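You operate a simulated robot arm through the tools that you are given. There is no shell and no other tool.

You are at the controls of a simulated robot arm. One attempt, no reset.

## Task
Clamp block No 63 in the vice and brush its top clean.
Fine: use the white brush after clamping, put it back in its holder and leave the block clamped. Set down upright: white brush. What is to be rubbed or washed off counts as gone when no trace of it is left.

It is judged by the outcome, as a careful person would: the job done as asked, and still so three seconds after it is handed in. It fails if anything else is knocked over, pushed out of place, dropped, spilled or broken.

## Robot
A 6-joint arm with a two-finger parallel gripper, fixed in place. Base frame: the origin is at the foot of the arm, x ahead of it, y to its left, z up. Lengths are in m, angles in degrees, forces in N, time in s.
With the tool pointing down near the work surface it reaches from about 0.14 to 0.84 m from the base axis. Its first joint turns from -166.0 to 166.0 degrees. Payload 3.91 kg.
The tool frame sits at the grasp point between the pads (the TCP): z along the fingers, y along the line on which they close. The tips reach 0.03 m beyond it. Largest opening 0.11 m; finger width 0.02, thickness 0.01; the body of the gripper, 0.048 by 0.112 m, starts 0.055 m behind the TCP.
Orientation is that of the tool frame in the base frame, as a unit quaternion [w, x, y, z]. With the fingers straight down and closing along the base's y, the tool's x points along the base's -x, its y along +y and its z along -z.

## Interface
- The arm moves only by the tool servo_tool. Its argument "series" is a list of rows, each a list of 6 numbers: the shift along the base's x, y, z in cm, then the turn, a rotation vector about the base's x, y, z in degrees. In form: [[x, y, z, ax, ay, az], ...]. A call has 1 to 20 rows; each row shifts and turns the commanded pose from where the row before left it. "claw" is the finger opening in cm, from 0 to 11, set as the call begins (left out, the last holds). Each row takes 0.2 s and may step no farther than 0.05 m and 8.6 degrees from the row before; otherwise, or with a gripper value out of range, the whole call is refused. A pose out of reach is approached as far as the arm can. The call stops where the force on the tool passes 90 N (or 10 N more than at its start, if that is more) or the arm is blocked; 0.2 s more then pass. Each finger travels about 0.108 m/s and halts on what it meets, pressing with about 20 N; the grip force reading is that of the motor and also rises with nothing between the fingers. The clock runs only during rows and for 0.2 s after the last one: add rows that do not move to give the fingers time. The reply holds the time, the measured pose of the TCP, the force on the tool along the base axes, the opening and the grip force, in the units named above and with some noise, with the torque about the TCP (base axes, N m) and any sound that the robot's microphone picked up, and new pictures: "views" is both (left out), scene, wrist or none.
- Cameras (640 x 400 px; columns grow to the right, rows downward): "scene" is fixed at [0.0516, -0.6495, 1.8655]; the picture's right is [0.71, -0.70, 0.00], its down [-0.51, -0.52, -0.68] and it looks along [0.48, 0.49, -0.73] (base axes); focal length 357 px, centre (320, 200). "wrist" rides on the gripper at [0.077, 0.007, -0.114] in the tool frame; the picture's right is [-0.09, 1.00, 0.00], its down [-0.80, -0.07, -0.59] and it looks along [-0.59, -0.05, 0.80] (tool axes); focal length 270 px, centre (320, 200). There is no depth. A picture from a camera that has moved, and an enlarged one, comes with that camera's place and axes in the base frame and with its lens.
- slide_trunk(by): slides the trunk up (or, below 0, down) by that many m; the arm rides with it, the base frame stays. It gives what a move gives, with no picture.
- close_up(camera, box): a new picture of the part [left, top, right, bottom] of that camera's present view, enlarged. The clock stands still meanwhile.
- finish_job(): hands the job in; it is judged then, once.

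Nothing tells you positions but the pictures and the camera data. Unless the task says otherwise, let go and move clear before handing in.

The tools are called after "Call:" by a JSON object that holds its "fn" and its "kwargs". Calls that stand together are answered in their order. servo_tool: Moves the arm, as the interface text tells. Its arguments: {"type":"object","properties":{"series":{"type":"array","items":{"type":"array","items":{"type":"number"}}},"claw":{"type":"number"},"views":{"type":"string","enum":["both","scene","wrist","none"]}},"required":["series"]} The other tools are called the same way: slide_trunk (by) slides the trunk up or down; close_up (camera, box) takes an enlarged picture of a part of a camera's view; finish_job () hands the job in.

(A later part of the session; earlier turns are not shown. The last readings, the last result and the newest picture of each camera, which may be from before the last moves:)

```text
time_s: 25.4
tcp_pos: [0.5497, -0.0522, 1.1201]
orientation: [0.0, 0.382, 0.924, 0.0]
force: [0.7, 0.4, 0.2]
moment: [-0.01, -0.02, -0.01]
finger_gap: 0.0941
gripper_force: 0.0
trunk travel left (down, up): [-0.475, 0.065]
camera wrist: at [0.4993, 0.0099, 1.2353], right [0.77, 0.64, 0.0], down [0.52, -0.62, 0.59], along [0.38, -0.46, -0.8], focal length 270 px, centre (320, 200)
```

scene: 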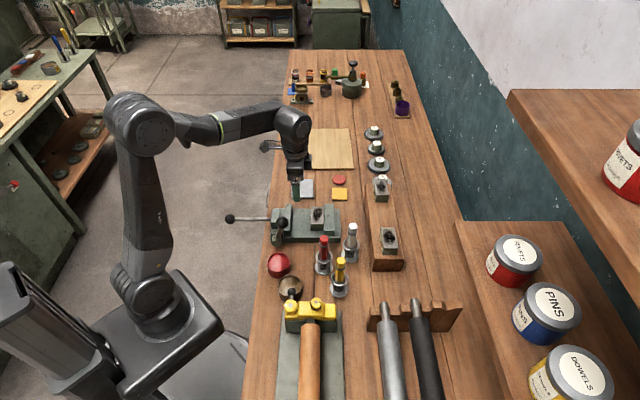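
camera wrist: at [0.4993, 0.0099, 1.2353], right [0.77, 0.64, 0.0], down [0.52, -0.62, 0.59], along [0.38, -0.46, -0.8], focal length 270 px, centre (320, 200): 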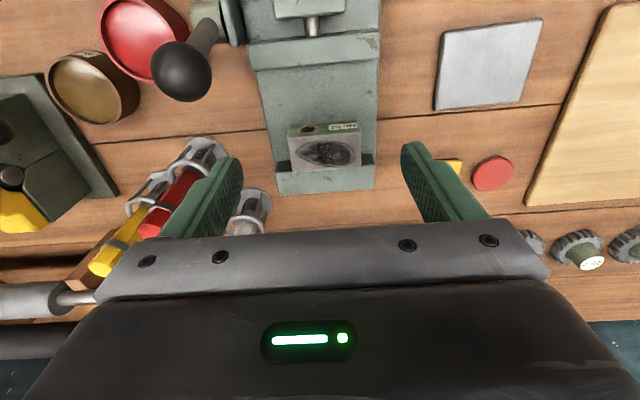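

The block is sitting against the fixed jaw. I'll zoom in to check the seating and the vice mechanism from here.

Call:
{"fn": "close_up", "kwargs": {"camera": "wrist", "box": [230, 0, 400, 200]}}

Call:
{"fn": "close_up", "kwargs": {"camera": "wrist", "box": [140, 0, 360, 130]}}

Call:
{"fn": "close_up", "kwargs": {"camera": "scene", "box": [215, 180, 365, 275]}}

```text
2.00 times, centred on (315, 100) of wrist
camera zoom: at [0.4993, 0.0099, 1.2353], right [0.77, 0.64, 0.0], down [0.52, -0.62, 0.59], along [0.38, -0.46, -0.8], focal length 541 px, centre (330, 400)
```

zoom: 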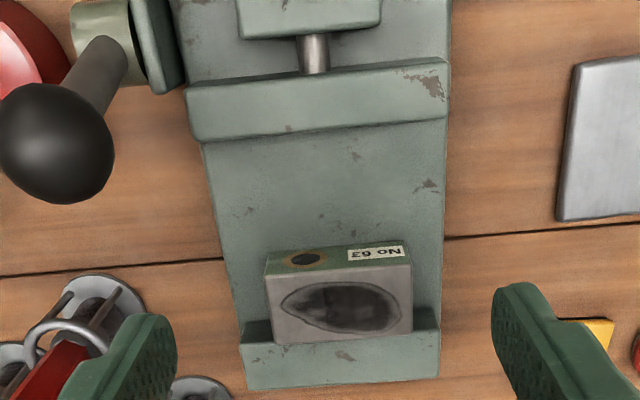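

```text
2.91 times, centred on (250, 65) of wrist
camera zoom: at [0.4993, 0.0099, 1.2353], right [0.77, 0.64, 0.0], down [0.52, -0.62, 0.59], along [0.38, -0.46, -0.8], focal length 786 px, centre (524, 593)
```

zoom: 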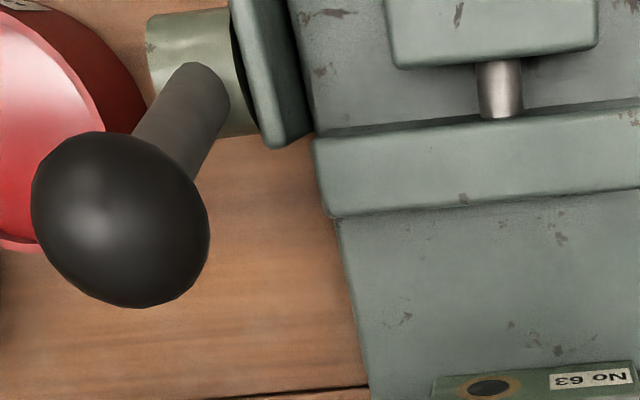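

```text
4.21 times, centred on (290, 228) of scene
camera zoom: at [0.0516, -0.6495, 1.8655], right [0.71, -0.7, 0.0], down [-0.51, -0.52, -0.68], along [0.48, 0.49, -0.73], focal length 1502 px, centre (446, 84)
```

zoom: 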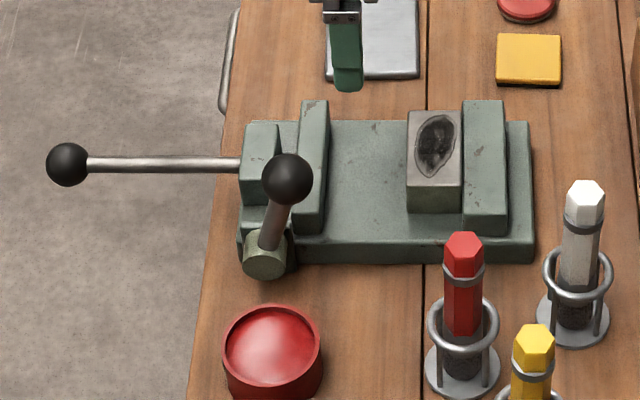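

The block is flush with the fixed jaw and stands slightly above the jaw tops. Now I'll close the fingers and go behind rod A's ball, on its outer side, to push the moving jaw in.

Call:
{"fn": "servo_tool", "kwargs": {"series": [[-2.5, 2.41, 0, 0, 0, 0], [-2.5, 2.41, 0, 0, 0, 0], [-2.5, 2.41, 0, 0, 0, 0], [-2.5, 2.41, 0, 0, 0, 0], [-2.5, 2.41, 0, 0, 0, 0], [-2.5, 2.41, 0, 0, 0, 0], [-2.5, 2.41, -0.5, 0, 0, 0], [-2.5, 2.41, -0.5, 0, 0, 0], [0, 0, 0, 0, 0, 0]], "claw": 0, "views": "both"}}

```text
time_s: 27.4
tcp_pos: [0.3473, 0.1417, 1.1099]
orientation: [0.0, 0.383, 0.924, 0.0]
force: [-0.4, -0.8, 1.2]
moment: [-0.03, -0.01, 0.0]
finger_gap: 0.0002
gripper_force: 20.1
trunk travel left (down, up): [-0.475, 0.065]
camera wrist: at [0.2978, 0.2024, 1.224], right [0.77, 0.64, 0.0], down [0.52, -0.62, 0.59], along [0.38, -0.46, -0.8], focal length 270 px, centre (320, 200)
```

scene: 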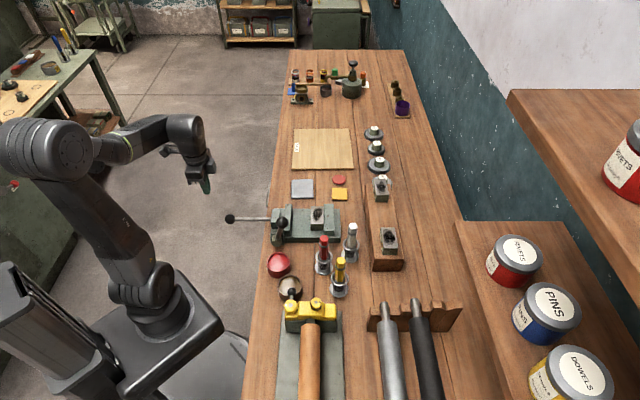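
wrist: 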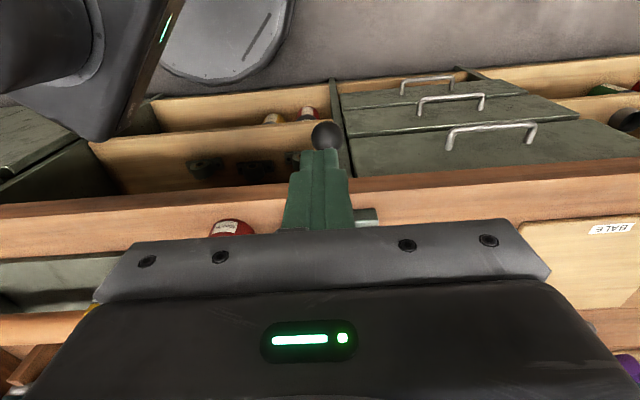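

The ball of rod A appears just past the fingertips. I'll zoom to fix its position precisely.

Call:
{"fn": "close_up", "kwargs": {"camera": "wrist", "box": [260, 90, 400, 180]}}

Call:
{"fn": "close_up", "kwargs": {"camera": "scene", "box": [170, 140, 300, 250]}}

```text
4.44 times, centred on (330, 135) of wrist
camera zoom: at [0.2978, 0.2024, 1.224], right [0.77, 0.64, 0.0], down [0.52, -0.62, 0.59], along [0.38, -0.46, -0.8], focal length 1201 px, centre (276, 489)
```

zoom: 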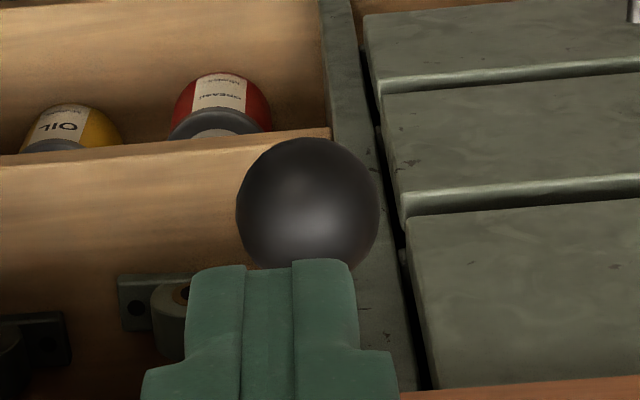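

```text
3.64 times, centred on (235, 195) of scene
camera zoom: at [0.0516, -0.6495, 1.8655], right [0.71, -0.7, 0.0], down [-0.51, -0.52, -0.68], along [0.48, 0.49, -0.73], focal length 1298 px, centre (629, 218)
```

zoom: 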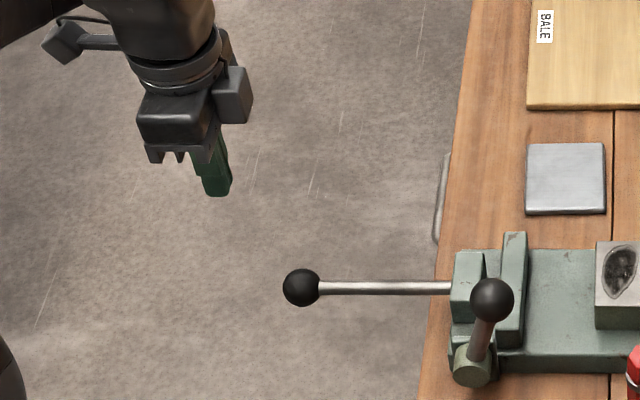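

The ball is at (0.380, 0.116, 0.944) with a 1.7 cm radius. I'll line up on the rod axis and lower the closed fingers behind it.

Call:
{"fn": "servo_tool", "kwargs": {"series": [[0.32, 0.32, -2.0, 0, 0, 0], [0, 0, -3.5, 0, 0, 0], [0, 0, -3.5, 0, 0, 0], [0, 0, -3.5, 0, 0, 0], [0, 0, -2.5, 0, 0, 0], [0, 0, 0, 0, 0, 0]], "views": "both"}}

```text
time_s: 28.8
tcp_pos: [0.352, 0.1453, 0.9608]
orientation: [0.0, 0.383, 0.924, 0.0]
force: [-0.1, 0.5, -0.5]
moment: [0.0, -0.04, -0.04]
finger_gap: 0.0001
gripper_force: 19.3
trunk travel left (down, up): [-0.475, 0.065]
camera wrist: at [0.302, 0.2068, 1.0762], right [0.77, 0.64, 0.0], down [0.52, -0.62, 0.59], along [0.38, -0.46, -0.8], focal length 270 px, centre (320, 200)
```

scene: 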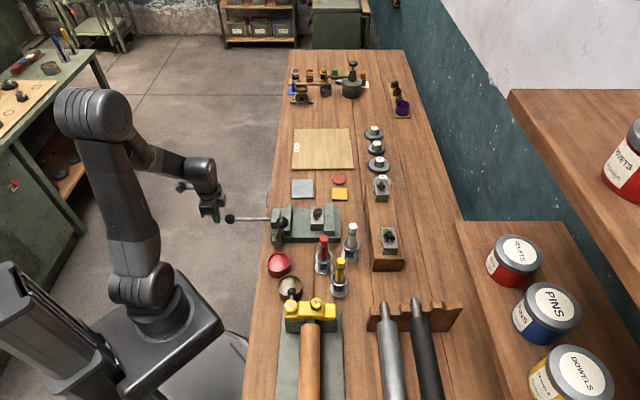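
wrist: 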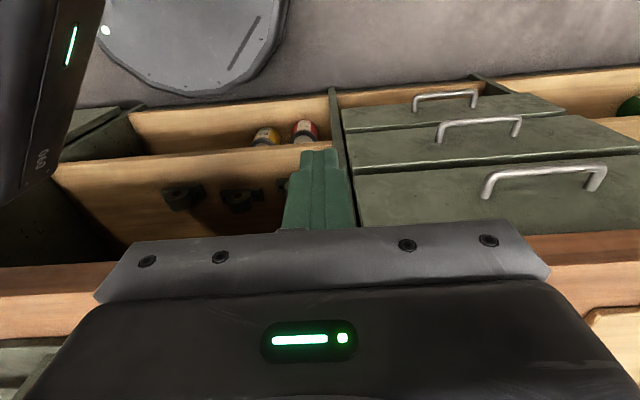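

The fingers are down behind the ball. I'll check in the scene view, then start pushing along the rod axis in small steps.

Call:
{"fn": "close_up", "kwargs": {"camera": "scene", "box": [180, 170, 330, 260]}}

Call:
{"fn": "servo_tool", "kwargs": {"series": [[0.36, -0.35, 0, 0, 0, 0], [0.36, -0.35, 0, 0, 0, 0], [0.36, -0.35, 0, 0, 0, 0], [0, 0, 0, 0, 0, 0]], "views": "none"}}

```text
4.27 times, centred on (255, 215) of scene
camera zoom: at [0.0516, -0.6495, 1.8655], right [0.71, -0.7, 0.0], down [-0.51, -0.52, -0.68], along [0.48, 0.49, -0.73], focal length 1522 px, centre (597, 136)
```

zoom: 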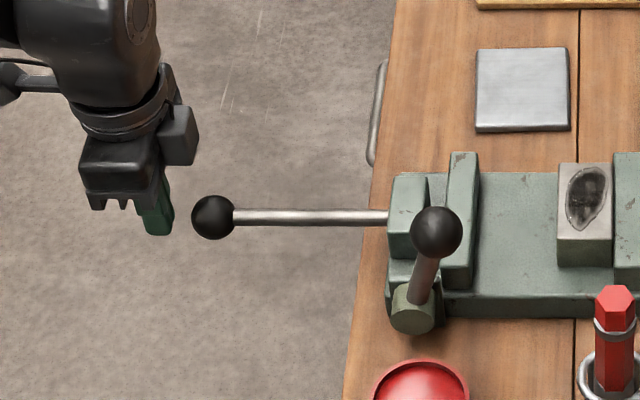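

```text
time_s: 29.8
tcp_pos: [0.3633, 0.1347, 0.9599]
orientation: [0.001, 0.382, 0.924, 0.0]
force: [-0.4, 0.0, -0.4]
moment: [0.04, 0.01, -0.01]
finger_gap: 0.0001
gripper_force: 20.2
trunk travel left (down, up): [-0.475, 0.065]
```

No contact yet after 1.5 cm. Continuing along the axis.

Call:
{"fn": "servo_tool", "kwargs": {"series": [[0.36, -0.35, 0, 0, 0, 0], [0.36, -0.35, 0, 0, 0, 0], [0, 0, 0, 0, 0, 0]], "views": "none"}}

Call:
{"fn": "servo_tool", "kwargs": {"series": [[0.36, -0.35, 0, 0, 0, 0], [0.36, -0.35, 0, 0, 0, 0], [0, 0, 0, 0, 0, 0]], "views": "both"}}

```text
time_s: 30.6
tcp_pos: [0.3695, 0.1281, 0.9614]
orientation: [0.0, 0.382, 0.924, 0.0]
force: [-1.3, 1.3, 0.5]
moment: [0.02, -0.01, 0.02]
finger_gap: 0.0
gripper_force: 19.9
trunk travel left (down, up): [-0.475, 0.065]
```

```text
time_s: 31.4
tcp_pos: [0.3779, 0.1214, 0.9611]
orientation: [0.0, 0.383, 0.924, 0.0]
force: [-1.2, 0.7, -0.1]
moment: [-0.02, 0.02, 0.02]
finger_gap: 0.0
gripper_force: 19.8
trunk travel left (down, up): [-0.475, 0.065]
camera wrist: at [0.3282, 0.1815, 1.076], right [0.77, 0.64, 0.0], down [0.52, -0.62, 0.59], along [0.38, -0.46, -0.8], focal length 270 px, centre (320, 200)
```

scene: 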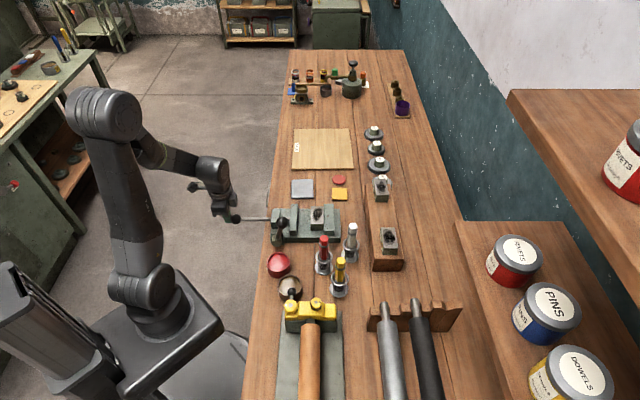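
wrist: 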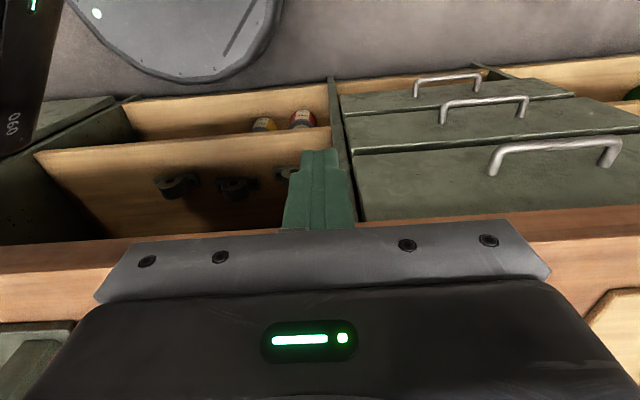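

Call:
{"fn": "close_up", "kwargs": {"camera": "scene", "box": [200, 180, 350, 260]}}

```text
4.27 times, centred on (275, 220) of scene
camera zoom: at [0.0516, -0.6495, 1.8655], right [0.71, -0.7, 0.0], down [-0.51, -0.52, -0.68], along [0.48, 0.49, -0.73], focal length 1522 px, centre (512, 115)
```

zoom: 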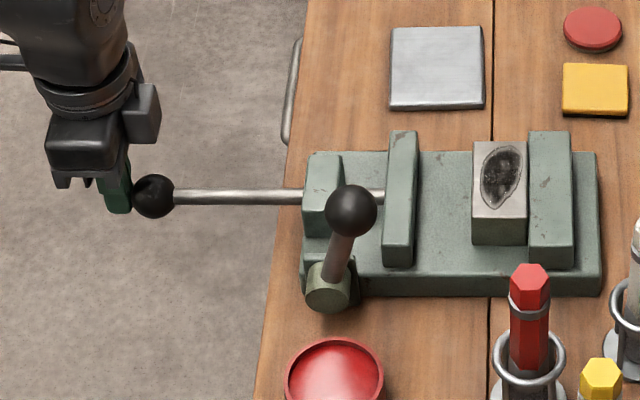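

The rod slides easily and the moving jaw is advancing. About 4.5 cm remains to the block, so I'll keep pushing.

Call:
{"fn": "servo_tool", "kwargs": {"series": [[0.36, -0.35, 0, 0, 0, 0], [0.36, -0.35, 0, 0, 0, 0], [0.36, -0.35, 0, 0, 0, 0], [0.36, -0.35, 0, 0, 0, 0], [0.36, -0.35, 0, 0, 0, 0], [0.36, -0.35, 0, 0, 0, 0], [0.36, -0.35, 0, 0, 0, 0], [0, 0, 0, 0, 0, 0]], "views": "none"}}

Call:
{"fn": "close_up", "kwargs": {"camera": "scene", "box": [200, 180, 350, 260]}}

```text
time_s: 33.2
tcp_pos: [0.4025, 0.096, 0.961]
orientation: [0.0, 0.384, 0.923, -0.001]
force: [-1.1, 0.2, 0.5]
moment: [0.01, 0.02, -0.01]
finger_gap: 0.0
gripper_force: 19.9
trunk travel left (down, up): [-0.475, 0.065]
```

```text
4.27 times, centred on (275, 220) of scene
camera zoom: at [0.0516, -0.6495, 1.8655], right [0.71, -0.7, 0.0], down [-0.51, -0.52, -0.68], along [0.48, 0.49, -0.73], focal length 1522 px, centre (512, 115)
```

zoom: 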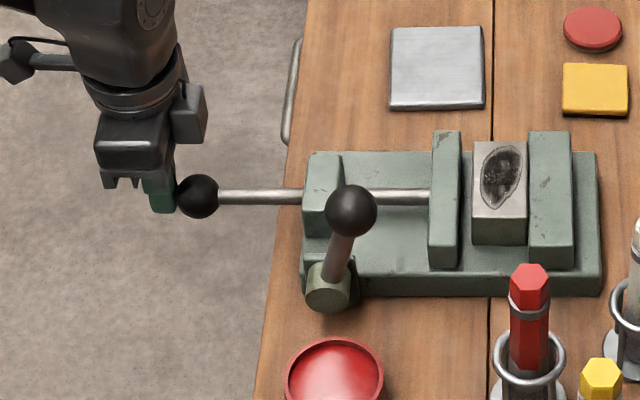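

About 9 mm remains. I'll push the rest in finer steps and watch the force.

Call:
{"fn": "servo_tool", "kwargs": {"series": [[0.21, -0.21, 0, 0, 0, 0], [0.21, -0.21, 0, 0, 0, 0], [0, 0, 0, 0, 0, 0]], "views": "none"}}

Call:
{"fn": "servo_tool", "kwargs": {"series": [[0.14, -0.14, 0, 0, 0, 0], [0, 0, 0, 0, 0, 0]], "views": "none"}}

Call:
{"fn": "servo_tool", "kwargs": {"series": [[0.14, -0.14, 0, 0, 0, 0], [0, 0, 0, 0, 0, 0]], "views": "none"}}

```text
time_s: 34.0
tcp_pos: [0.4069, 0.0907, 0.9616]
orientation: [0.0, 0.382, 0.924, 0.0]
force: [-1.3, 1.0, 0.4]
moment: [0.01, 0.03, 0.0]
finger_gap: 0.0
gripper_force: 20.3
trunk travel left (down, up): [-0.475, 0.065]
```

```text
time_s: 34.6
tcp_pos: [0.4091, 0.089, 0.9604]
orientation: [0.001, 0.383, 0.924, -0.001]
force: [-2.2, 0.3, 0.8]
moment: [0.02, 0.06, -0.04]
finger_gap: 0.0
gripper_force: 20.2
trunk travel left (down, up): [-0.475, 0.065]
```

```text
time_s: 35.2
tcp_pos: [0.409, 0.0894, 0.9605]
orientation: [0.0, 0.382, 0.924, 0.0]
force: [-1.9, 1.3, -1.3]
moment: [0.01, 0.04, 0.0]
finger_gap: 0.0
gripper_force: 20.3
trunk travel left (down, up): [-0.475, 0.065]
```

Call:
{"fn": "servo_tool", "kwargs": {"series": [[0.14, -0.14, 0, 0, 0, 0], [0, 0, 0, 0, 0, 0]], "views": "none"}}

Call:
{"fn": "close_up", "kwargs": {"camera": "scene", "box": [220, 190, 350, 260]}}

```text
time_s: 35.8
tcp_pos: [0.4104, 0.0885, 0.9609]
orientation: [0.0, 0.383, 0.924, -0.001]
force: [-10.5, 10.6, -4.4]
moment: [0.2, 0.2, -0.04]
finger_gap: 0.0002
gripper_force: 20.2
trunk travel left (down, up): [-0.475, 0.065]
```

```text
4.92 times, centred on (285, 225) of scene
camera zoom: at [0.0516, -0.6495, 1.8655], right [0.71, -0.7, 0.0], down [-0.51, -0.52, -0.68], along [0.48, 0.49, -0.73], focal length 1757 px, centre (492, 77)
```

zoom: 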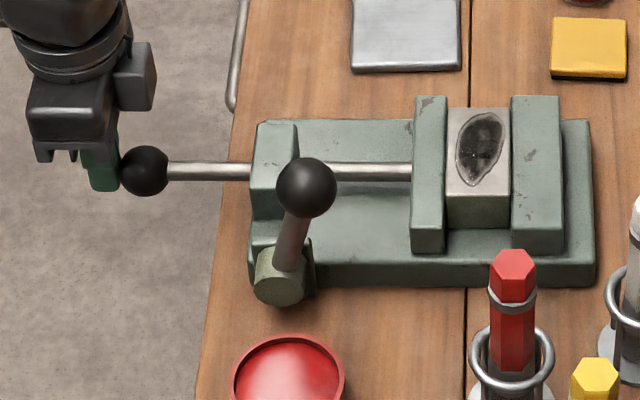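

The jaw has closed on the block, with 15 N of reaction. I'll seat it with one more small push before going to lever B.

Call:
{"fn": "servo_tool", "kwargs": {"series": [[0.1, -0.1, 0, 0, 0, 0], [0, 0, 0, 0, 0, 0], [0, 0, 0, 0, 0, 0]], "views": "none"}}

```text
time_s: 36.6
tcp_pos: [0.4111, 0.0882, 0.9614]
orientation: [0.0, 0.382, 0.924, -0.001]
force: [-22.2, 21.1, -11.6]
moment: [0.39, 0.41, -0.06]
finger_gap: 0.0
gripper_force: 19.9
trunk travel left (down, up): [-0.475, 0.065]
```

The jaw is seated at about 31 N. I'll back off from the rod, rise, and go above lever B's ball to try locking it.

Call:
{"fn": "servo_tool", "kwargs": {"series": [[-0.7, 0.7, 0, 0, 0, 0], [-0.7, 0.7, 0, 0, 0, 0], [-0.7, 0.7, 1.0, 0, 0, 0], [0, 0, 4, 0, 0, 0], [0, 0, 4, 0, 0, 0], [0, 0, 4, 0, 0, 0], [0, 0, 4, 0, 0, 0], [0, 0, 3, 0, 0, 0], [0, 0, 0, 0, 0, 0]], "views": "scene"}}

Call:
{"fn": "close_up", "kwargs": {"camera": "scene", "box": [220, 190, 350, 260]}}

```text
time_s: 38.6
tcp_pos: [0.3918, 0.1088, 1.162]
orientation: [0.0, 0.383, 0.924, 0.0]
force: [-0.4, 0.1, 0.6]
moment: [-0.01, 0.0, -0.02]
finger_gap: 0.0
gripper_force: 20.1
trunk travel left (down, up): [-0.475, 0.065]
```

scene: 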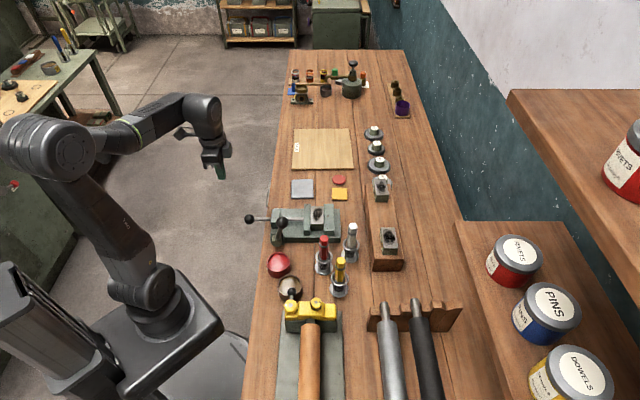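

```text
4.92 times, centred on (285, 225) of scene
camera zoom: at [0.0516, -0.6495, 1.8655], right [0.71, -0.7, 0.0], down [-0.51, -0.52, -0.68], along [0.48, 0.49, -0.73], focal length 1757 px, centre (492, 77)
```

zoom: 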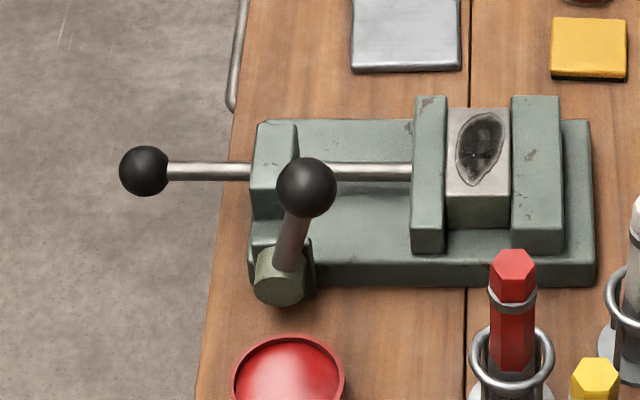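

The jaw stayed closed against the block. Now I'll move above lever B's ball with the fingers open to about 7 cm.

Call:
{"fn": "servo_tool", "kwargs": {"series": [[1.18, -3.82, 0, 0, 0, 0], [1.18, -3.82, 0, 0, 0, 0], [1.18, -3.82, 0, 0, 0, 0], [1.18, -3.82, 0, 0, 0, 0], [1.18, -3.82, 0, 0, 0, 0], [0, 0, 0, 0, 0, 0]], "claw": 7, "views": "both"}}

Call:
{"fn": "close_up", "kwargs": {"camera": "wrist", "box": [220, 60, 420, 200]}}

```text
time_s: 40.0
tcp_pos: [0.4519, -0.0838, 1.163]
orientation: [0.0, 0.382, 0.924, 0.0]
force: [-0.5, 0.3, 0.8]
moment: [0.01, -0.01, 0.01]
finger_gap: 0.0699
gripper_force: 0.1
trunk travel left (down, up): [-0.475, 0.065]
camera wrist: at [0.402, -0.0239, 1.2776], right [0.77, 0.64, 0.0], down [0.52, -0.62, 0.59], along [0.38, -0.46, -0.8], focal length 270 px, centre (320, 200)
```

scene: 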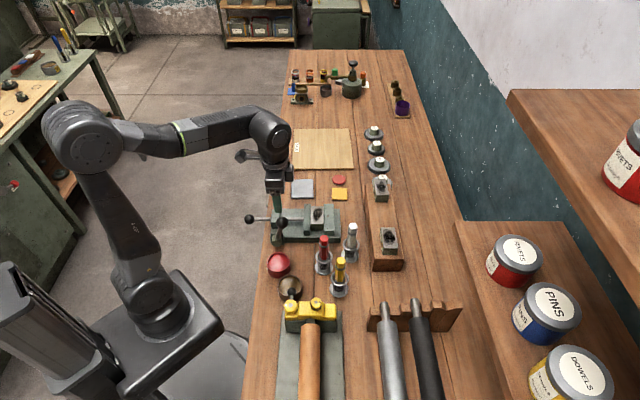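
wrist: 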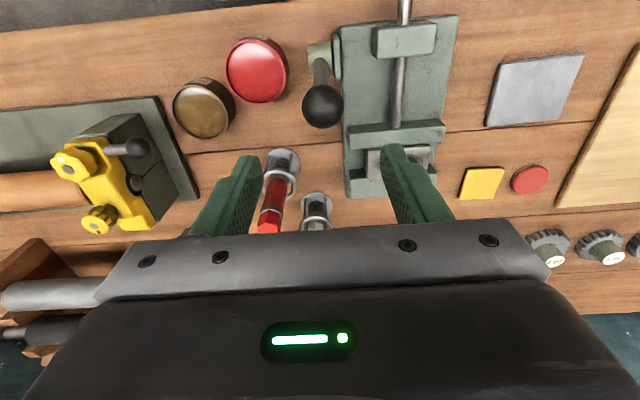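

```text
2.86 times, centred on (320, 130) of wrist
camera zoom: at [0.402, -0.0239, 1.2776], right [0.77, 0.64, 0.0], down [0.52, -0.62, 0.59], along [0.38, -0.46, -0.8], focal length 772 px, centre (320, 400)
```

zoom: 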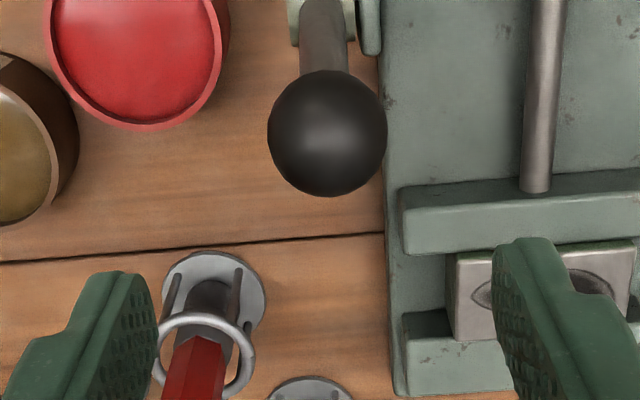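

The ball of lever B is at (0.452, -0.081, 1.034) and the lever leans about 17° toward the jaws. I'll lower onto the ball and grip it lightly.

Call:
{"fn": "servo_tool", "kwargs": {"series": [[0, 0.25, -2.0, 0, 0, 0], [0, 0, -3.5, 0, 0, 0], [0, 0, -3.5, 0, 0, 0], [0, 0, -3.0, 0, 0, 0], [0, 0, 0, 0, 0, 0]], "views": "none"}}

Call:
{"fn": "servo_tool", "kwargs": {"series": [[0, 0, 0, 0, 0, 0], [0, 0, 0, 0, 0, 0], [0, 0, 0, 0, 0, 0]], "claw": 2.5, "views": "both"}}

```text
time_s: 41.2
tcp_pos: [0.4516, -0.0823, 1.0405]
orientation: [0.0, 0.382, 0.924, 0.0]
force: [-0.1, -0.2, -0.3]
moment: [-0.02, -0.03, 0.0]
finger_gap: 0.0701
gripper_force: 0.0
trunk travel left (down, up): [-0.475, 0.065]
```

```text
time_s: 42.0
tcp_pos: [0.4518, -0.0811, 1.0419]
orientation: [0.0, 0.383, 0.924, 0.0]
force: [4.0, 4.2, -1.0]
moment: [0.15, -0.12, 0.11]
finger_gap: 0.0374
gripper_force: 44.6
trunk travel left (down, up): [-0.475, 0.065]
camera wrist: at [0.4016, -0.0201, 1.1559], right [0.77, 0.64, 0.0], down [0.52, -0.62, 0.59], along [0.38, -0.46, -0.8], focal length 270 px, centre (320, 200)
```

scene: 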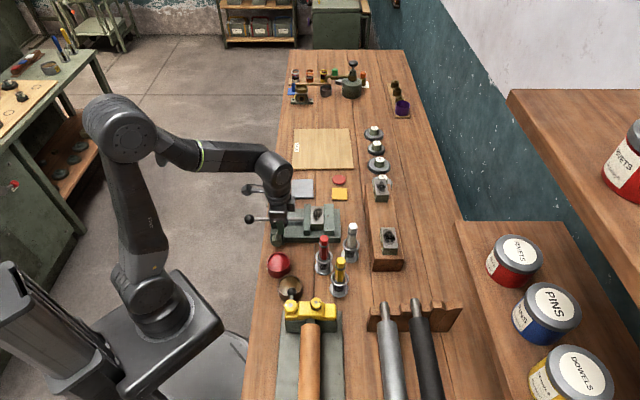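
wrist: 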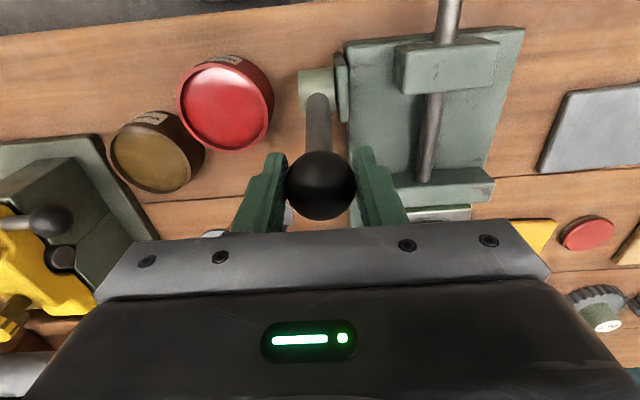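

The ball is gripped with a small sideways load, so I'll centre by about 1 mm. Then I'll test a small swing away from the jaws and read the force.

Call:
{"fn": "servo_tool", "kwargs": {"series": [[0.08, 0.08, 0, 0, 0, 0], [0, 0, 0, 0, 0, 0]], "views": "none"}}

Call:
{"fn": "servo_tool", "kwargs": {"series": [[-0.2, 0.2, 0.09, 0, 0, 0], [0, 0, 0, 0, 0, 0]], "views": "none"}}

```text
time_s: 42.6
tcp_pos: [0.4514, -0.0799, 1.0417]
orientation: [0.0, 0.383, 0.924, 0.0]
force: [3.8, 1.3, 3.2]
moment: [-0.13, 0.09, 0.09]
finger_gap: 0.0374
gripper_force: 44.9
trunk travel left (down, up): [-0.475, 0.065]
```

```text
time_s: 43.2
tcp_pos: [0.4507, -0.0806, 1.0428]
orientation: [0.0, 0.384, 0.924, -0.001]
force: [10.6, -7.5, -6.2]
moment: [-0.88, -0.94, -0.06]
finger_gap: 0.0374
gripper_force: 45.1
trunk travel left (down, up): [-0.475, 0.065]
```

Swinging away from the jaws meets resistance of about 14 N over 3 mm. I'll return and test the other direction.

Call:
{"fn": "servo_tool", "kwargs": {"series": [[0.2, -0.2, -0.09, 0, 0, 0], [0, 0, 0, 0, 0, 0]], "views": "none"}}

Call:
{"fn": "servo_tool", "kwargs": {"series": [[0.2, -0.2, -0.09, 0, 0, 0], [0, 0, 0, 0, 0, 0]], "views": "none"}}

```text
time_s: 43.8
tcp_pos: [0.4508, -0.0806, 1.0407]
orientation: [0.0, 0.382, 0.924, 0.0]
force: [4.4, 0.5, 5.8]
moment: [-0.09, -0.07, -0.18]
finger_gap: 0.0374
gripper_force: 45.2
trunk travel left (down, up): [-0.475, 0.065]
```

```text
time_s: 44.4
tcp_pos: [0.4506, -0.0807, 1.0408]
orientation: [0.0, 0.383, 0.924, -0.001]
force: [-3.4, 7.2, 18.0]
moment: [0.79, 0.79, 0.05]
finger_gap: 0.0375
gripper_force: 45.1
trunk travel left (down, up): [-0.475, 0.065]
```

Both directions hold at about 13 N, so the lever may just be stiff. I'll increase the push toward the jaws gradually and watch for movement.

Call:
{"fn": "servo_tool", "kwargs": {"series": [[0.2, -0.2, -0.09, 0, 0, 0], [0, 0, 0, 0, 0, 0]], "views": "none"}}

Call:
{"fn": "servo_tool", "kwargs": {"series": [[0.2, -0.2, -0.09, 0, 0, 0], [0, 0, 0, 0, 0, 0]], "views": "none"}}

```text
time_s: 45.0
tcp_pos: [0.4514, -0.0824, 1.0398]
orientation: [0.001, 0.383, 0.924, 0.0]
force: [-14.3, 18.5, 23.9]
moment: [0.38, 0.37, 0.06]
finger_gap: 0.0375
gripper_force: 44.9
trunk travel left (down, up): [-0.475, 0.065]
```

```text
time_s: 45.6
tcp_pos: [0.4534, -0.0848, 1.0371]
orientation: [0.001, 0.383, 0.924, -0.001]
force: [-17.7, 21.7, 10.4]
moment: [0.12, 0.06, 0.01]
finger_gap: 0.0374
gripper_force: 45.4
trunk travel left (down, up): [-0.475, 0.065]
```

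The lever began moving toward the jaws at about 28 N. I'll continue along its arc a bit further and look.

Call:
{"fn": "servo_tool", "kwargs": {"series": [[0.37, -0.37, -0.28, 0, 0, 0], [0.37, -0.37, -0.28, 0, 0, 0], [0, 0, 0, 0, 0, 0]], "views": "both"}}

Call:
{"fn": "close_up", "kwargs": {"camera": "scene", "box": [230, 180, 350, 260]}}

```text
time_s: 46.4
tcp_pos: [0.4673, -0.0959, 1.0317]
orientation: [0.002, 0.383, 0.924, 0.001]
force: [1.8, -2.2, 1.8]
moment: [0.0, -0.01, -0.04]
finger_gap: 0.0247
gripper_force: 0.4
trunk travel left (down, up): [-0.475, 0.065]
camera wrist: at [0.4163, -0.0349, 1.1471], right [0.77, 0.64, 0.0], down [0.51, -0.62, 0.6], along [0.38, -0.46, -0.8], focal length 270 px, centre (320, 200)
```

scene: 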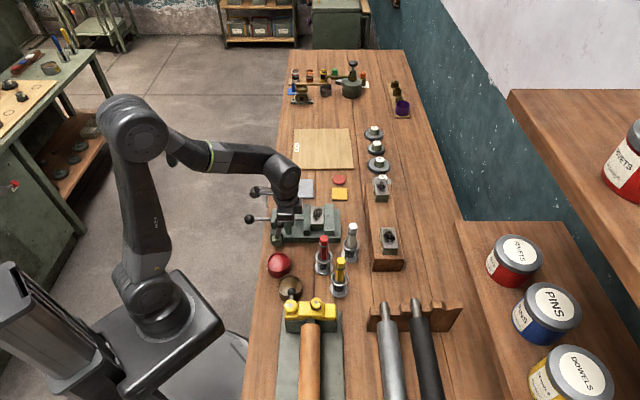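
wrist: 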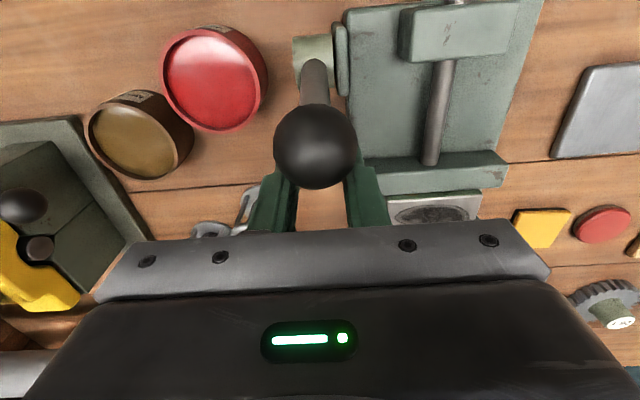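

```text
5.00 times, centred on (290, 220) of scene
camera zoom: at [0.0516, -0.6495, 1.8655], right [0.71, -0.7, 0.0], down [-0.51, -0.52, -0.68], along [0.48, 0.49, -0.73], focal length 1784 px, centre (470, 100)
```

zoom: 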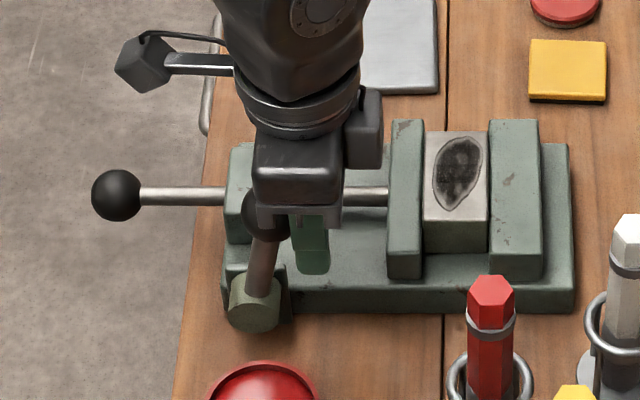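

The fingers slipped off the ball and the lever did not move, so it is already at its stop toward the jaws. It must lock by swinging the other way. I'll back off toward the jaws, close the fingers, and check the lever.

Call:
{"fn": "servo_tool", "kwargs": {"series": [[0.55, -0.54, 0.0, 0, 0, 0], [0.7, -0.69, 0.5, 0, 0, 0], [0.5, -0.49, 1.5, 0, 0, 0], [0, 0, 0, 0, 0, 0]], "views": "none"}}

Call:
{"fn": "servo_tool", "kwargs": {"series": [[0, 0, 0, 0, 0, 0], [0, 0, 0, 0, 0, 0]], "claw": 0, "views": "both"}}

Call:
{"fn": "close_up", "kwargs": {"camera": "scene", "box": [230, 180, 350, 260]}}

Call:
{"fn": "close_up", "kwargs": {"camera": "wrist", "box": [240, 20, 400, 200]}}

```text
time_s: 47.4
tcp_pos: [0.4819, -0.1102, 1.0517]
orientation: [0.0, 0.383, 0.924, 0.0]
force: [0.7, -0.6, -0.7]
moment: [0.0, 0.03, 0.04]
finger_gap: 0.025
gripper_force: 0.1
trunk travel left (down, up): [-0.475, 0.065]
```

```text
time_s: 48.0
tcp_pos: [0.4818, -0.1107, 1.0527]
orientation: [0.001, 0.383, 0.924, 0.0]
force: [0.2, 0.0, 0.7]
moment: [0.02, -0.02, 0.0]
finger_gap: 0.0
gripper_force: 19.5
trunk travel left (down, up): [-0.475, 0.065]
camera wrist: at [0.4322, -0.0494, 1.1667], right [0.77, 0.64, 0.0], down [0.52, -0.62, 0.59], along [0.38, -0.46, -0.8], focal length 270 px, centre (320, 200)
```

scene: 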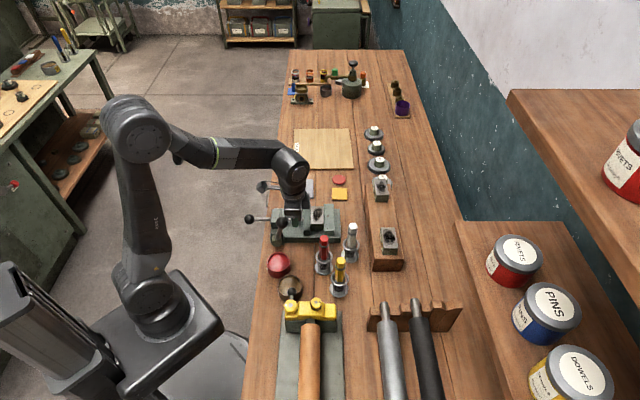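
wrist: 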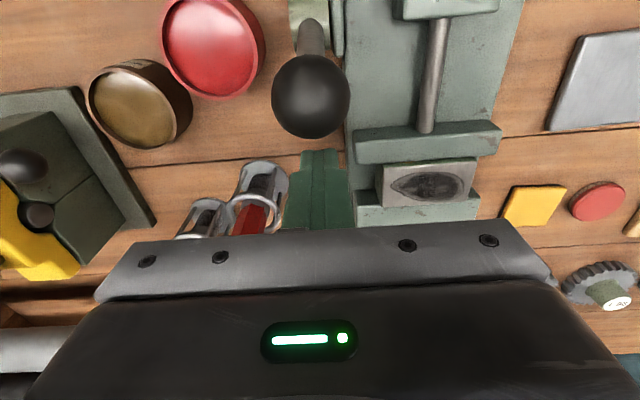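

```text
5.00 times, centred on (290, 220) of scene
camera zoom: at [0.0516, -0.6495, 1.8655], right [0.71, -0.7, 0.0], down [-0.51, -0.52, -0.68], along [0.48, 0.49, -0.73], focal length 1784 px, centre (470, 100)
```

zoom: 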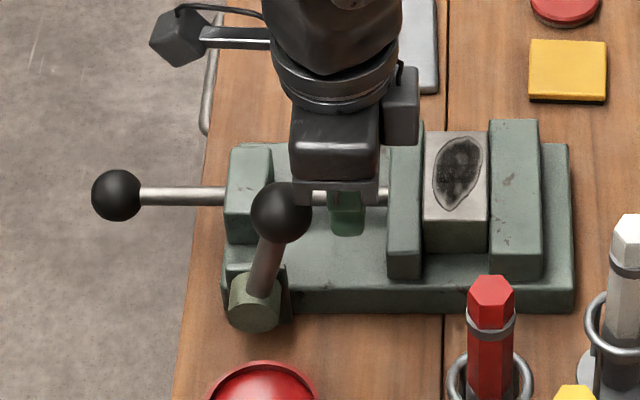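

```text
2.22 times, centred on (320, 110) of wrist
camera zoom: at [0.4322, -0.0494, 1.1667], right [0.77, 0.64, 0.0], down [0.52, -0.62, 0.59], along [0.38, -0.46, -0.8], focal length 601 px, centre (320, 400)
```

zoom: 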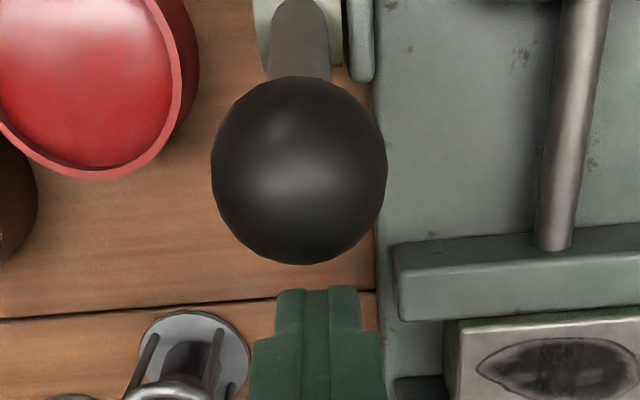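

The lever is unchanged and the closed fingers are just on the jaw side of its ball. I'll push the ball away from the jaws in small steps.

Call:
{"fn": "servo_tool", "kwargs": {"series": [[-0.36, 0.35, 0, 0, 0, 0], [-0.36, 0.35, 0, 0, 0, 0], [-0.36, 0.35, 0.0, 0, 0, 0], [0, 0, 0, 0, 0, 0]], "views": "none"}}

Call:
{"fn": "servo_tool", "kwargs": {"series": [[-0.21, 0.21, 0.05, 0, 0, 0], [0, 0, 0, 0, 0, 0]], "views": "none"}}

Call:
{"fn": "servo_tool", "kwargs": {"series": [[-0.21, 0.21, 0.05, 0, 0, 0], [0, 0, 0, 0, 0, 0]], "views": "none"}}

```text
time_s: 49.0
tcp_pos: [0.4716, -0.1, 1.0522]
orientation: [0.0, 0.382, 0.924, 0.001]
force: [3.0, -2.0, 1.3]
moment: [-0.02, -0.02, -0.04]
finger_gap: 0.0
gripper_force: 20.1
trunk travel left (down, up): [-0.475, 0.065]
```

```text
time_s: 49.6
tcp_pos: [0.4688, -0.0986, 1.0528]
orientation: [0.001, 0.382, 0.924, 0.0]
force: [1.7, -1.4, 0.1]
moment: [-0.08, 0.0, -0.01]
finger_gap: 0.0001
gripper_force: 19.9
trunk travel left (down, up): [-0.475, 0.065]
```

```text
time_s: 50.2
tcp_pos: [0.465, -0.0961, 1.0532]
orientation: [0.001, 0.383, 0.924, -0.001]
force: [1.5, -1.5, 0.4]
moment: [0.01, -0.02, 0.01]
finger_gap: 0.0
gripper_force: 20.0
trunk travel left (down, up): [-0.475, 0.065]
```

Resistance is now only about 2 N. I'll check whether the lever is actually moving.

Call:
{"fn": "close_up", "kwargs": {"camera": "scene", "box": [230, 180, 350, 260]}}

```text
5.00 times, centred on (290, 220) of scene
camera zoom: at [0.0516, -0.6495, 1.8655], right [0.71, -0.7, 0.0], down [-0.51, -0.52, -0.68], along [0.48, 0.49, -0.73], focal length 1784 px, centre (470, 100)
```

zoom: 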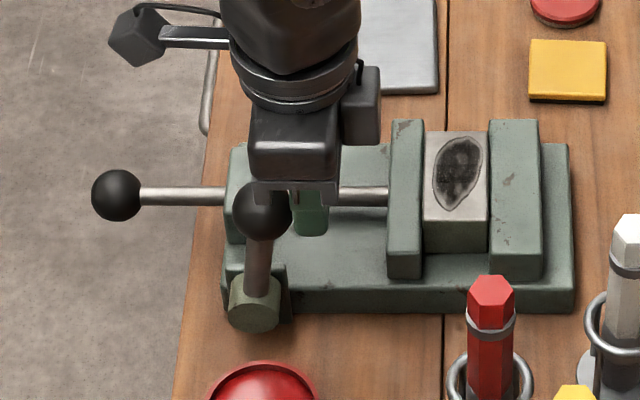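

The lever is swinging away from the jaws freely. I'll follow its arc with the fingers.

Call:
{"fn": "servo_tool", "kwargs": {"series": [[-0.59, 0.58, 0.1, 0, 0, 0], [-0.59, 0.58, 0.05, 0, 0, 0], [-0.59, 0.58, -0.05, 0, 0, 0], [-0.59, 0.58, -0.1, 0, 0, 0], [0, 0, 0, 0, 0, 0]], "views": "none"}}

Call:
{"fn": "close_up", "kwargs": {"camera": "scene", "box": [230, 180, 350, 260]}}

```text
time_s: 51.4
tcp_pos: [0.4421, -0.0712, 1.0547]
orientation: [-0.001, 0.383, 0.924, 0.0]
force: [0.1, -0.7, 0.3]
moment: [0.0, 0.02, -0.02]
finger_gap: 0.0
gripper_force: 19.4
trunk travel left (down, up): [-0.475, 0.065]
```

```text
5.00 times, centred on (290, 220) of scene
camera zoom: at [0.0516, -0.6495, 1.8655], right [0.71, -0.7, 0.0], down [-0.51, -0.52, -0.68], along [0.48, 0.49, -0.73], focal length 1784 px, centre (470, 100)
```

zoom: 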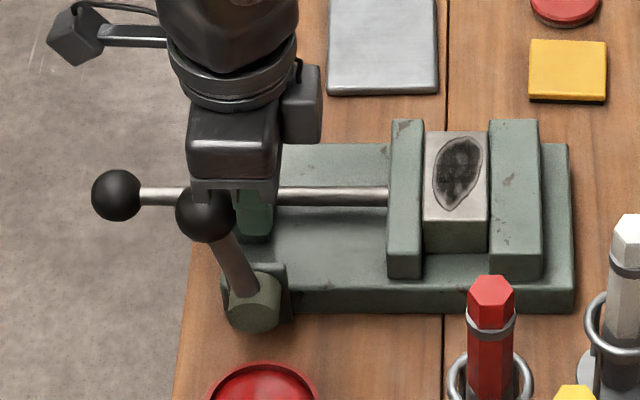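

The lever has passed vertical and leans away from the jaws. Continuing along the arc.

Call:
{"fn": "servo_tool", "kwargs": {"series": [[-0.57, 0.56, -0.2, 0, 0, 0], [-0.57, 0.56, -0.25, 0, 0, 0], [-0.54, 0.53, -0.33, 0, 0, 0], [-0.54, 0.53, -0.38, 0, 0, 0], [0, 0, 0, 0, 0, 0]], "views": "none"}}

Call:
{"fn": "close_up", "kwargs": {"camera": "scene", "box": [230, 180, 350, 260]}}

```text
time_s: 52.6
tcp_pos: [0.4213, -0.0501, 1.0446]
orientation: [-0.001, 0.383, 0.924, 0.0]
force: [0.5, -0.5, 0.4]
moment: [0.01, 0.0, -0.02]
finger_gap: 0.0001
gripper_force: 19.9
trunk travel left (down, up): [-0.475, 0.065]
```

```text
5.00 times, centred on (290, 220) of scene
camera zoom: at [0.0516, -0.6495, 1.8655], right [0.71, -0.7, 0.0], down [-0.51, -0.52, -0.68], along [0.48, 0.49, -0.73], focal length 1784 px, centre (470, 100)
```

zoom: 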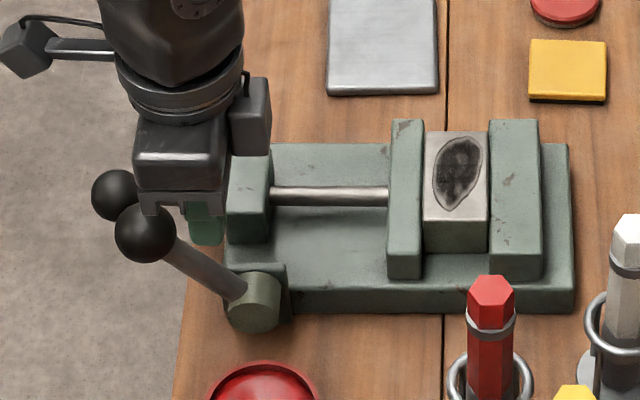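

The lever is now about 40° past vertical. I'll rise and come over the ball so I can press it down from above.

Call:
{"fn": "servo_tool", "kwargs": {"series": [[0, 0, 2.5, 0, 0, 0], [0, 0, 3.0, 0, 0, 0], [-1.05, 1.03, 0.5, 0, 0, 0], [-1.05, 1.03, 0, 0, 0, 0], [-1.05, 1.03, 0, 0, 0, 0], [0, 0, 0, 0, 0, 0]], "views": "both"}}

Call:
{"fn": "close_up", "kwargs": {"camera": "scene", "box": [210, 170, 330, 260]}}

Call:
{"fn": "close_up", "kwargs": {"camera": "wrist", "box": [220, 60, 420, 200]}}

```text
time_s: 54.0
tcp_pos: [0.3905, -0.0208, 1.1014]
orientation: [-0.001, 0.383, 0.924, -0.001]
force: [0.1, -0.4, 0.6]
moment: [-0.04, 0.01, 0.03]
finger_gap: 0.0
gripper_force: 20.4
trunk travel left (down, up): [-0.475, 0.065]
camera wrist: at [0.3404, 0.0407, 1.2162], right [0.77, 0.64, 0.0], down [0.52, -0.62, 0.59], along [0.38, -0.46, -0.8], focal length 270 px, centre (320, 200)
```

scene: 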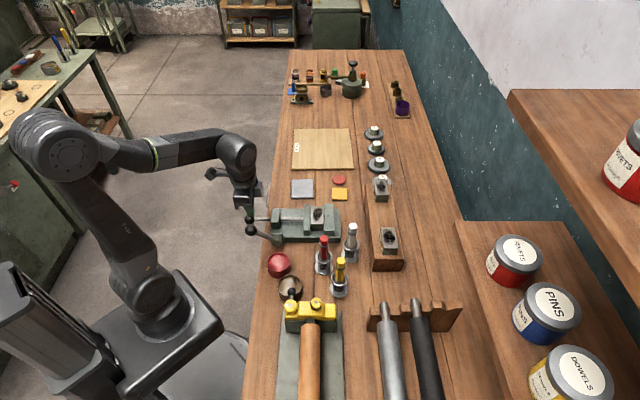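
wrist: 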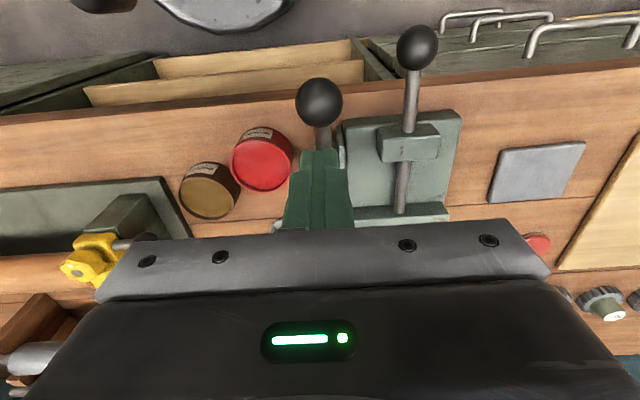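

```text
4.44 times, centred on (270, 215) of scene
camera zoom: at [0.0516, -0.6495, 1.8655], right [0.71, -0.7, 0.0], down [-0.51, -0.52, -0.68], along [0.48, 0.49, -0.73], focal length 1586 px, centre (542, 133)
```

zoom: 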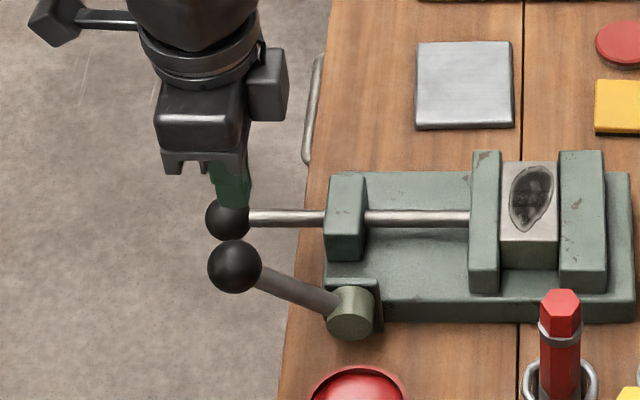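

```text
2.86 times, centred on (320, 130) of wrist
camera zoom: at [0.3404, 0.0407, 1.2162], right [0.77, 0.64, 0.0], down [0.52, -0.62, 0.59], along [0.38, -0.46, -0.8], focal length 772 px, centre (320, 400)
```

zoom: 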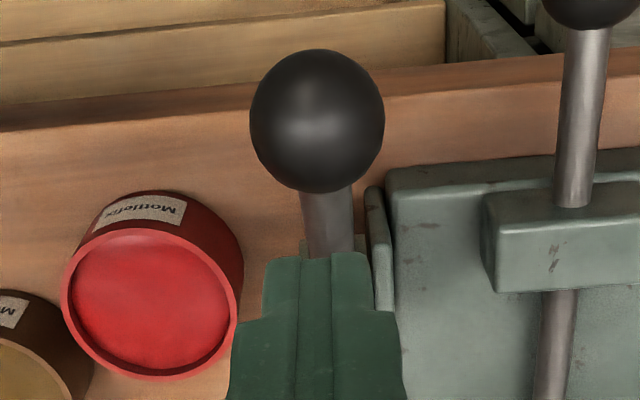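

The lever has dropped to about 54° past vertical, with its ball near (0.382, -0.010, 0.995). I'll move over it and press down in steps.

Call:
{"fn": "servo_tool", "kwargs": {"series": [[-0.6, 0.6, -1.0, 0, 0, 0], [-0.6, 0.6, -2.0, 0, 0, 0], [0, 0, -2.0, 0, 0, 0], [0, 0, 0, 0, 0, 0]], "views": "none"}}

Call:
{"fn": "servo_tool", "kwargs": {"series": [[0, 0, -0.5, 0, 0, 0], [0, 0, -0.5, 0, 0, 0], [0, 0, 0, 0, 0, 0]], "views": "none"}}

Call:
{"fn": "close_up", "kwargs": {"camera": "scene", "box": [210, 170, 330, 260]}}

```text
time_s: 55.0
tcp_pos: [0.3785, -0.0091, 1.053]
orientation: [0.0, 0.382, 0.924, 0.0]
force: [-0.6, -0.2, 0.0]
moment: [-0.03, 0.02, -0.03]
finger_gap: 0.0
gripper_force: 20.5
trunk travel left (down, up): [-0.475, 0.065]
```

```text
time_s: 55.8
tcp_pos: [0.3775, -0.0077, 1.0454]
orientation: [0.005, 0.383, 0.924, 0.003]
force: [-0.6, 2.0, 58.3]
moment: [-0.12, -0.2, -0.35]
finger_gap: 0.0
gripper_force: 19.9
trunk travel left (down, up): [-0.475, 0.065]
```

```text
4.44 times, centred on (270, 215) of scene
camera zoom: at [0.0516, -0.6495, 1.8655], right [0.71, -0.7, 0.0], down [-0.51, -0.52, -0.68], along [0.48, 0.49, -0.73], focal length 1586 px, centre (542, 133)
```

zoom: 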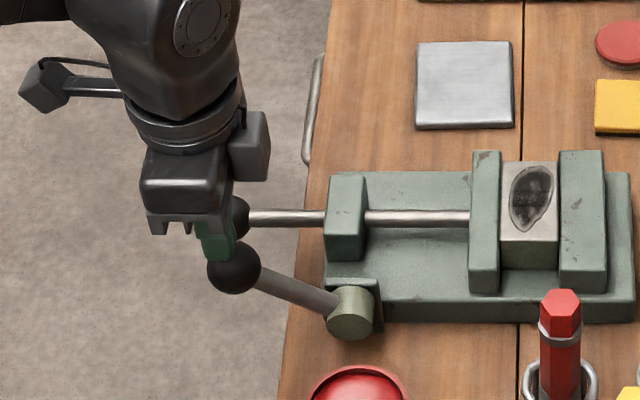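

The lever does not yield to 58 N of downward force, so it has reached its locked end stop. I'll lift off and check the state of the vice.

Call:
{"fn": "servo_tool", "kwargs": {"series": [[0, 0, 1.0, 0, 0, 0], [0, 0, 3.0, 0, 0, 0], [0, 0, 4.0, 0, 0, 0], [0, 0, 3.0, 0, 0, 0], [0, 0, 0, 0, 0, 0]], "views": "both"}}

Call:
{"fn": "close_up", "kwargs": {"camera": "scene", "box": [210, 170, 350, 260]}}

Call:
{"fn": "close_up", "kwargs": {"camera": "wrist", "box": [260, 30, 480, 230]}}

```text
time_s: 57.0
tcp_pos: [0.376, -0.0074, 1.1519]
orientation: [0.001, 0.383, 0.924, -0.001]
force: [0.9, 0.5, -0.1]
moment: [-0.01, 0.0, 0.03]
finger_gap: 0.0
gripper_force: 20.1
trunk travel left (down, up): [-0.475, 0.065]
camera wrist: at [0.3267, 0.0538, 1.2669], right [0.77, 0.64, 0.0], down [0.52, -0.62, 0.59], along [0.38, -0.46, -0.8], focal length 270 px, centre (320, 200)
```

scene: 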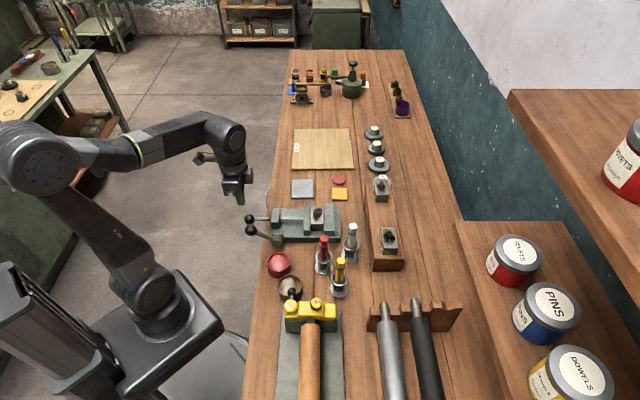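
wrist: 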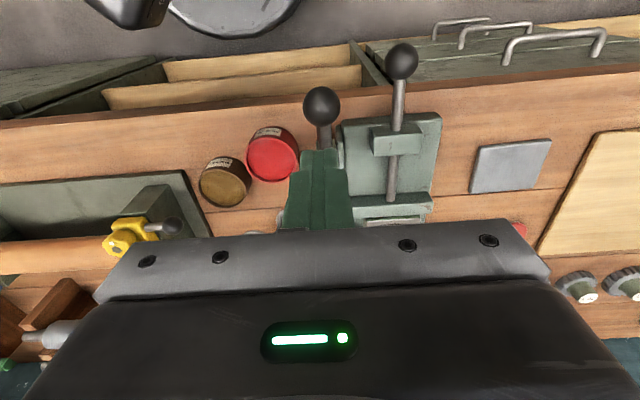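

```text
4.44 times, centred on (280, 215) of scene
camera zoom: at [0.0516, -0.6495, 1.8655], right [0.71, -0.7, 0.0], down [-0.51, -0.52, -0.68], along [0.48, 0.49, -0.73], focal length 1586 px, centre (498, 133)
```

zoom: 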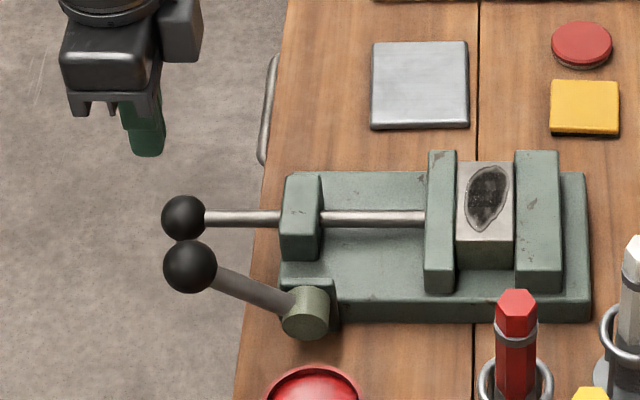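

```text
2.00 times, centred on (370, 130) of wrist
camera zoom: at [0.3267, 0.0538, 1.2669], right [0.77, 0.64, 0.0], down [0.52, -0.62, 0.59], along [0.38, -0.46, -0.8], focal length 541 px, centre (220, 340)
```

zoom: 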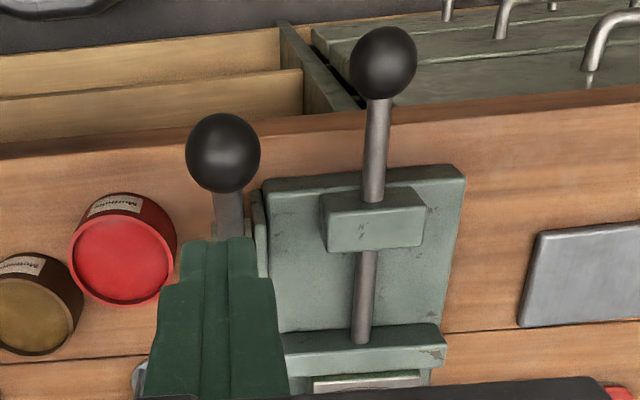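

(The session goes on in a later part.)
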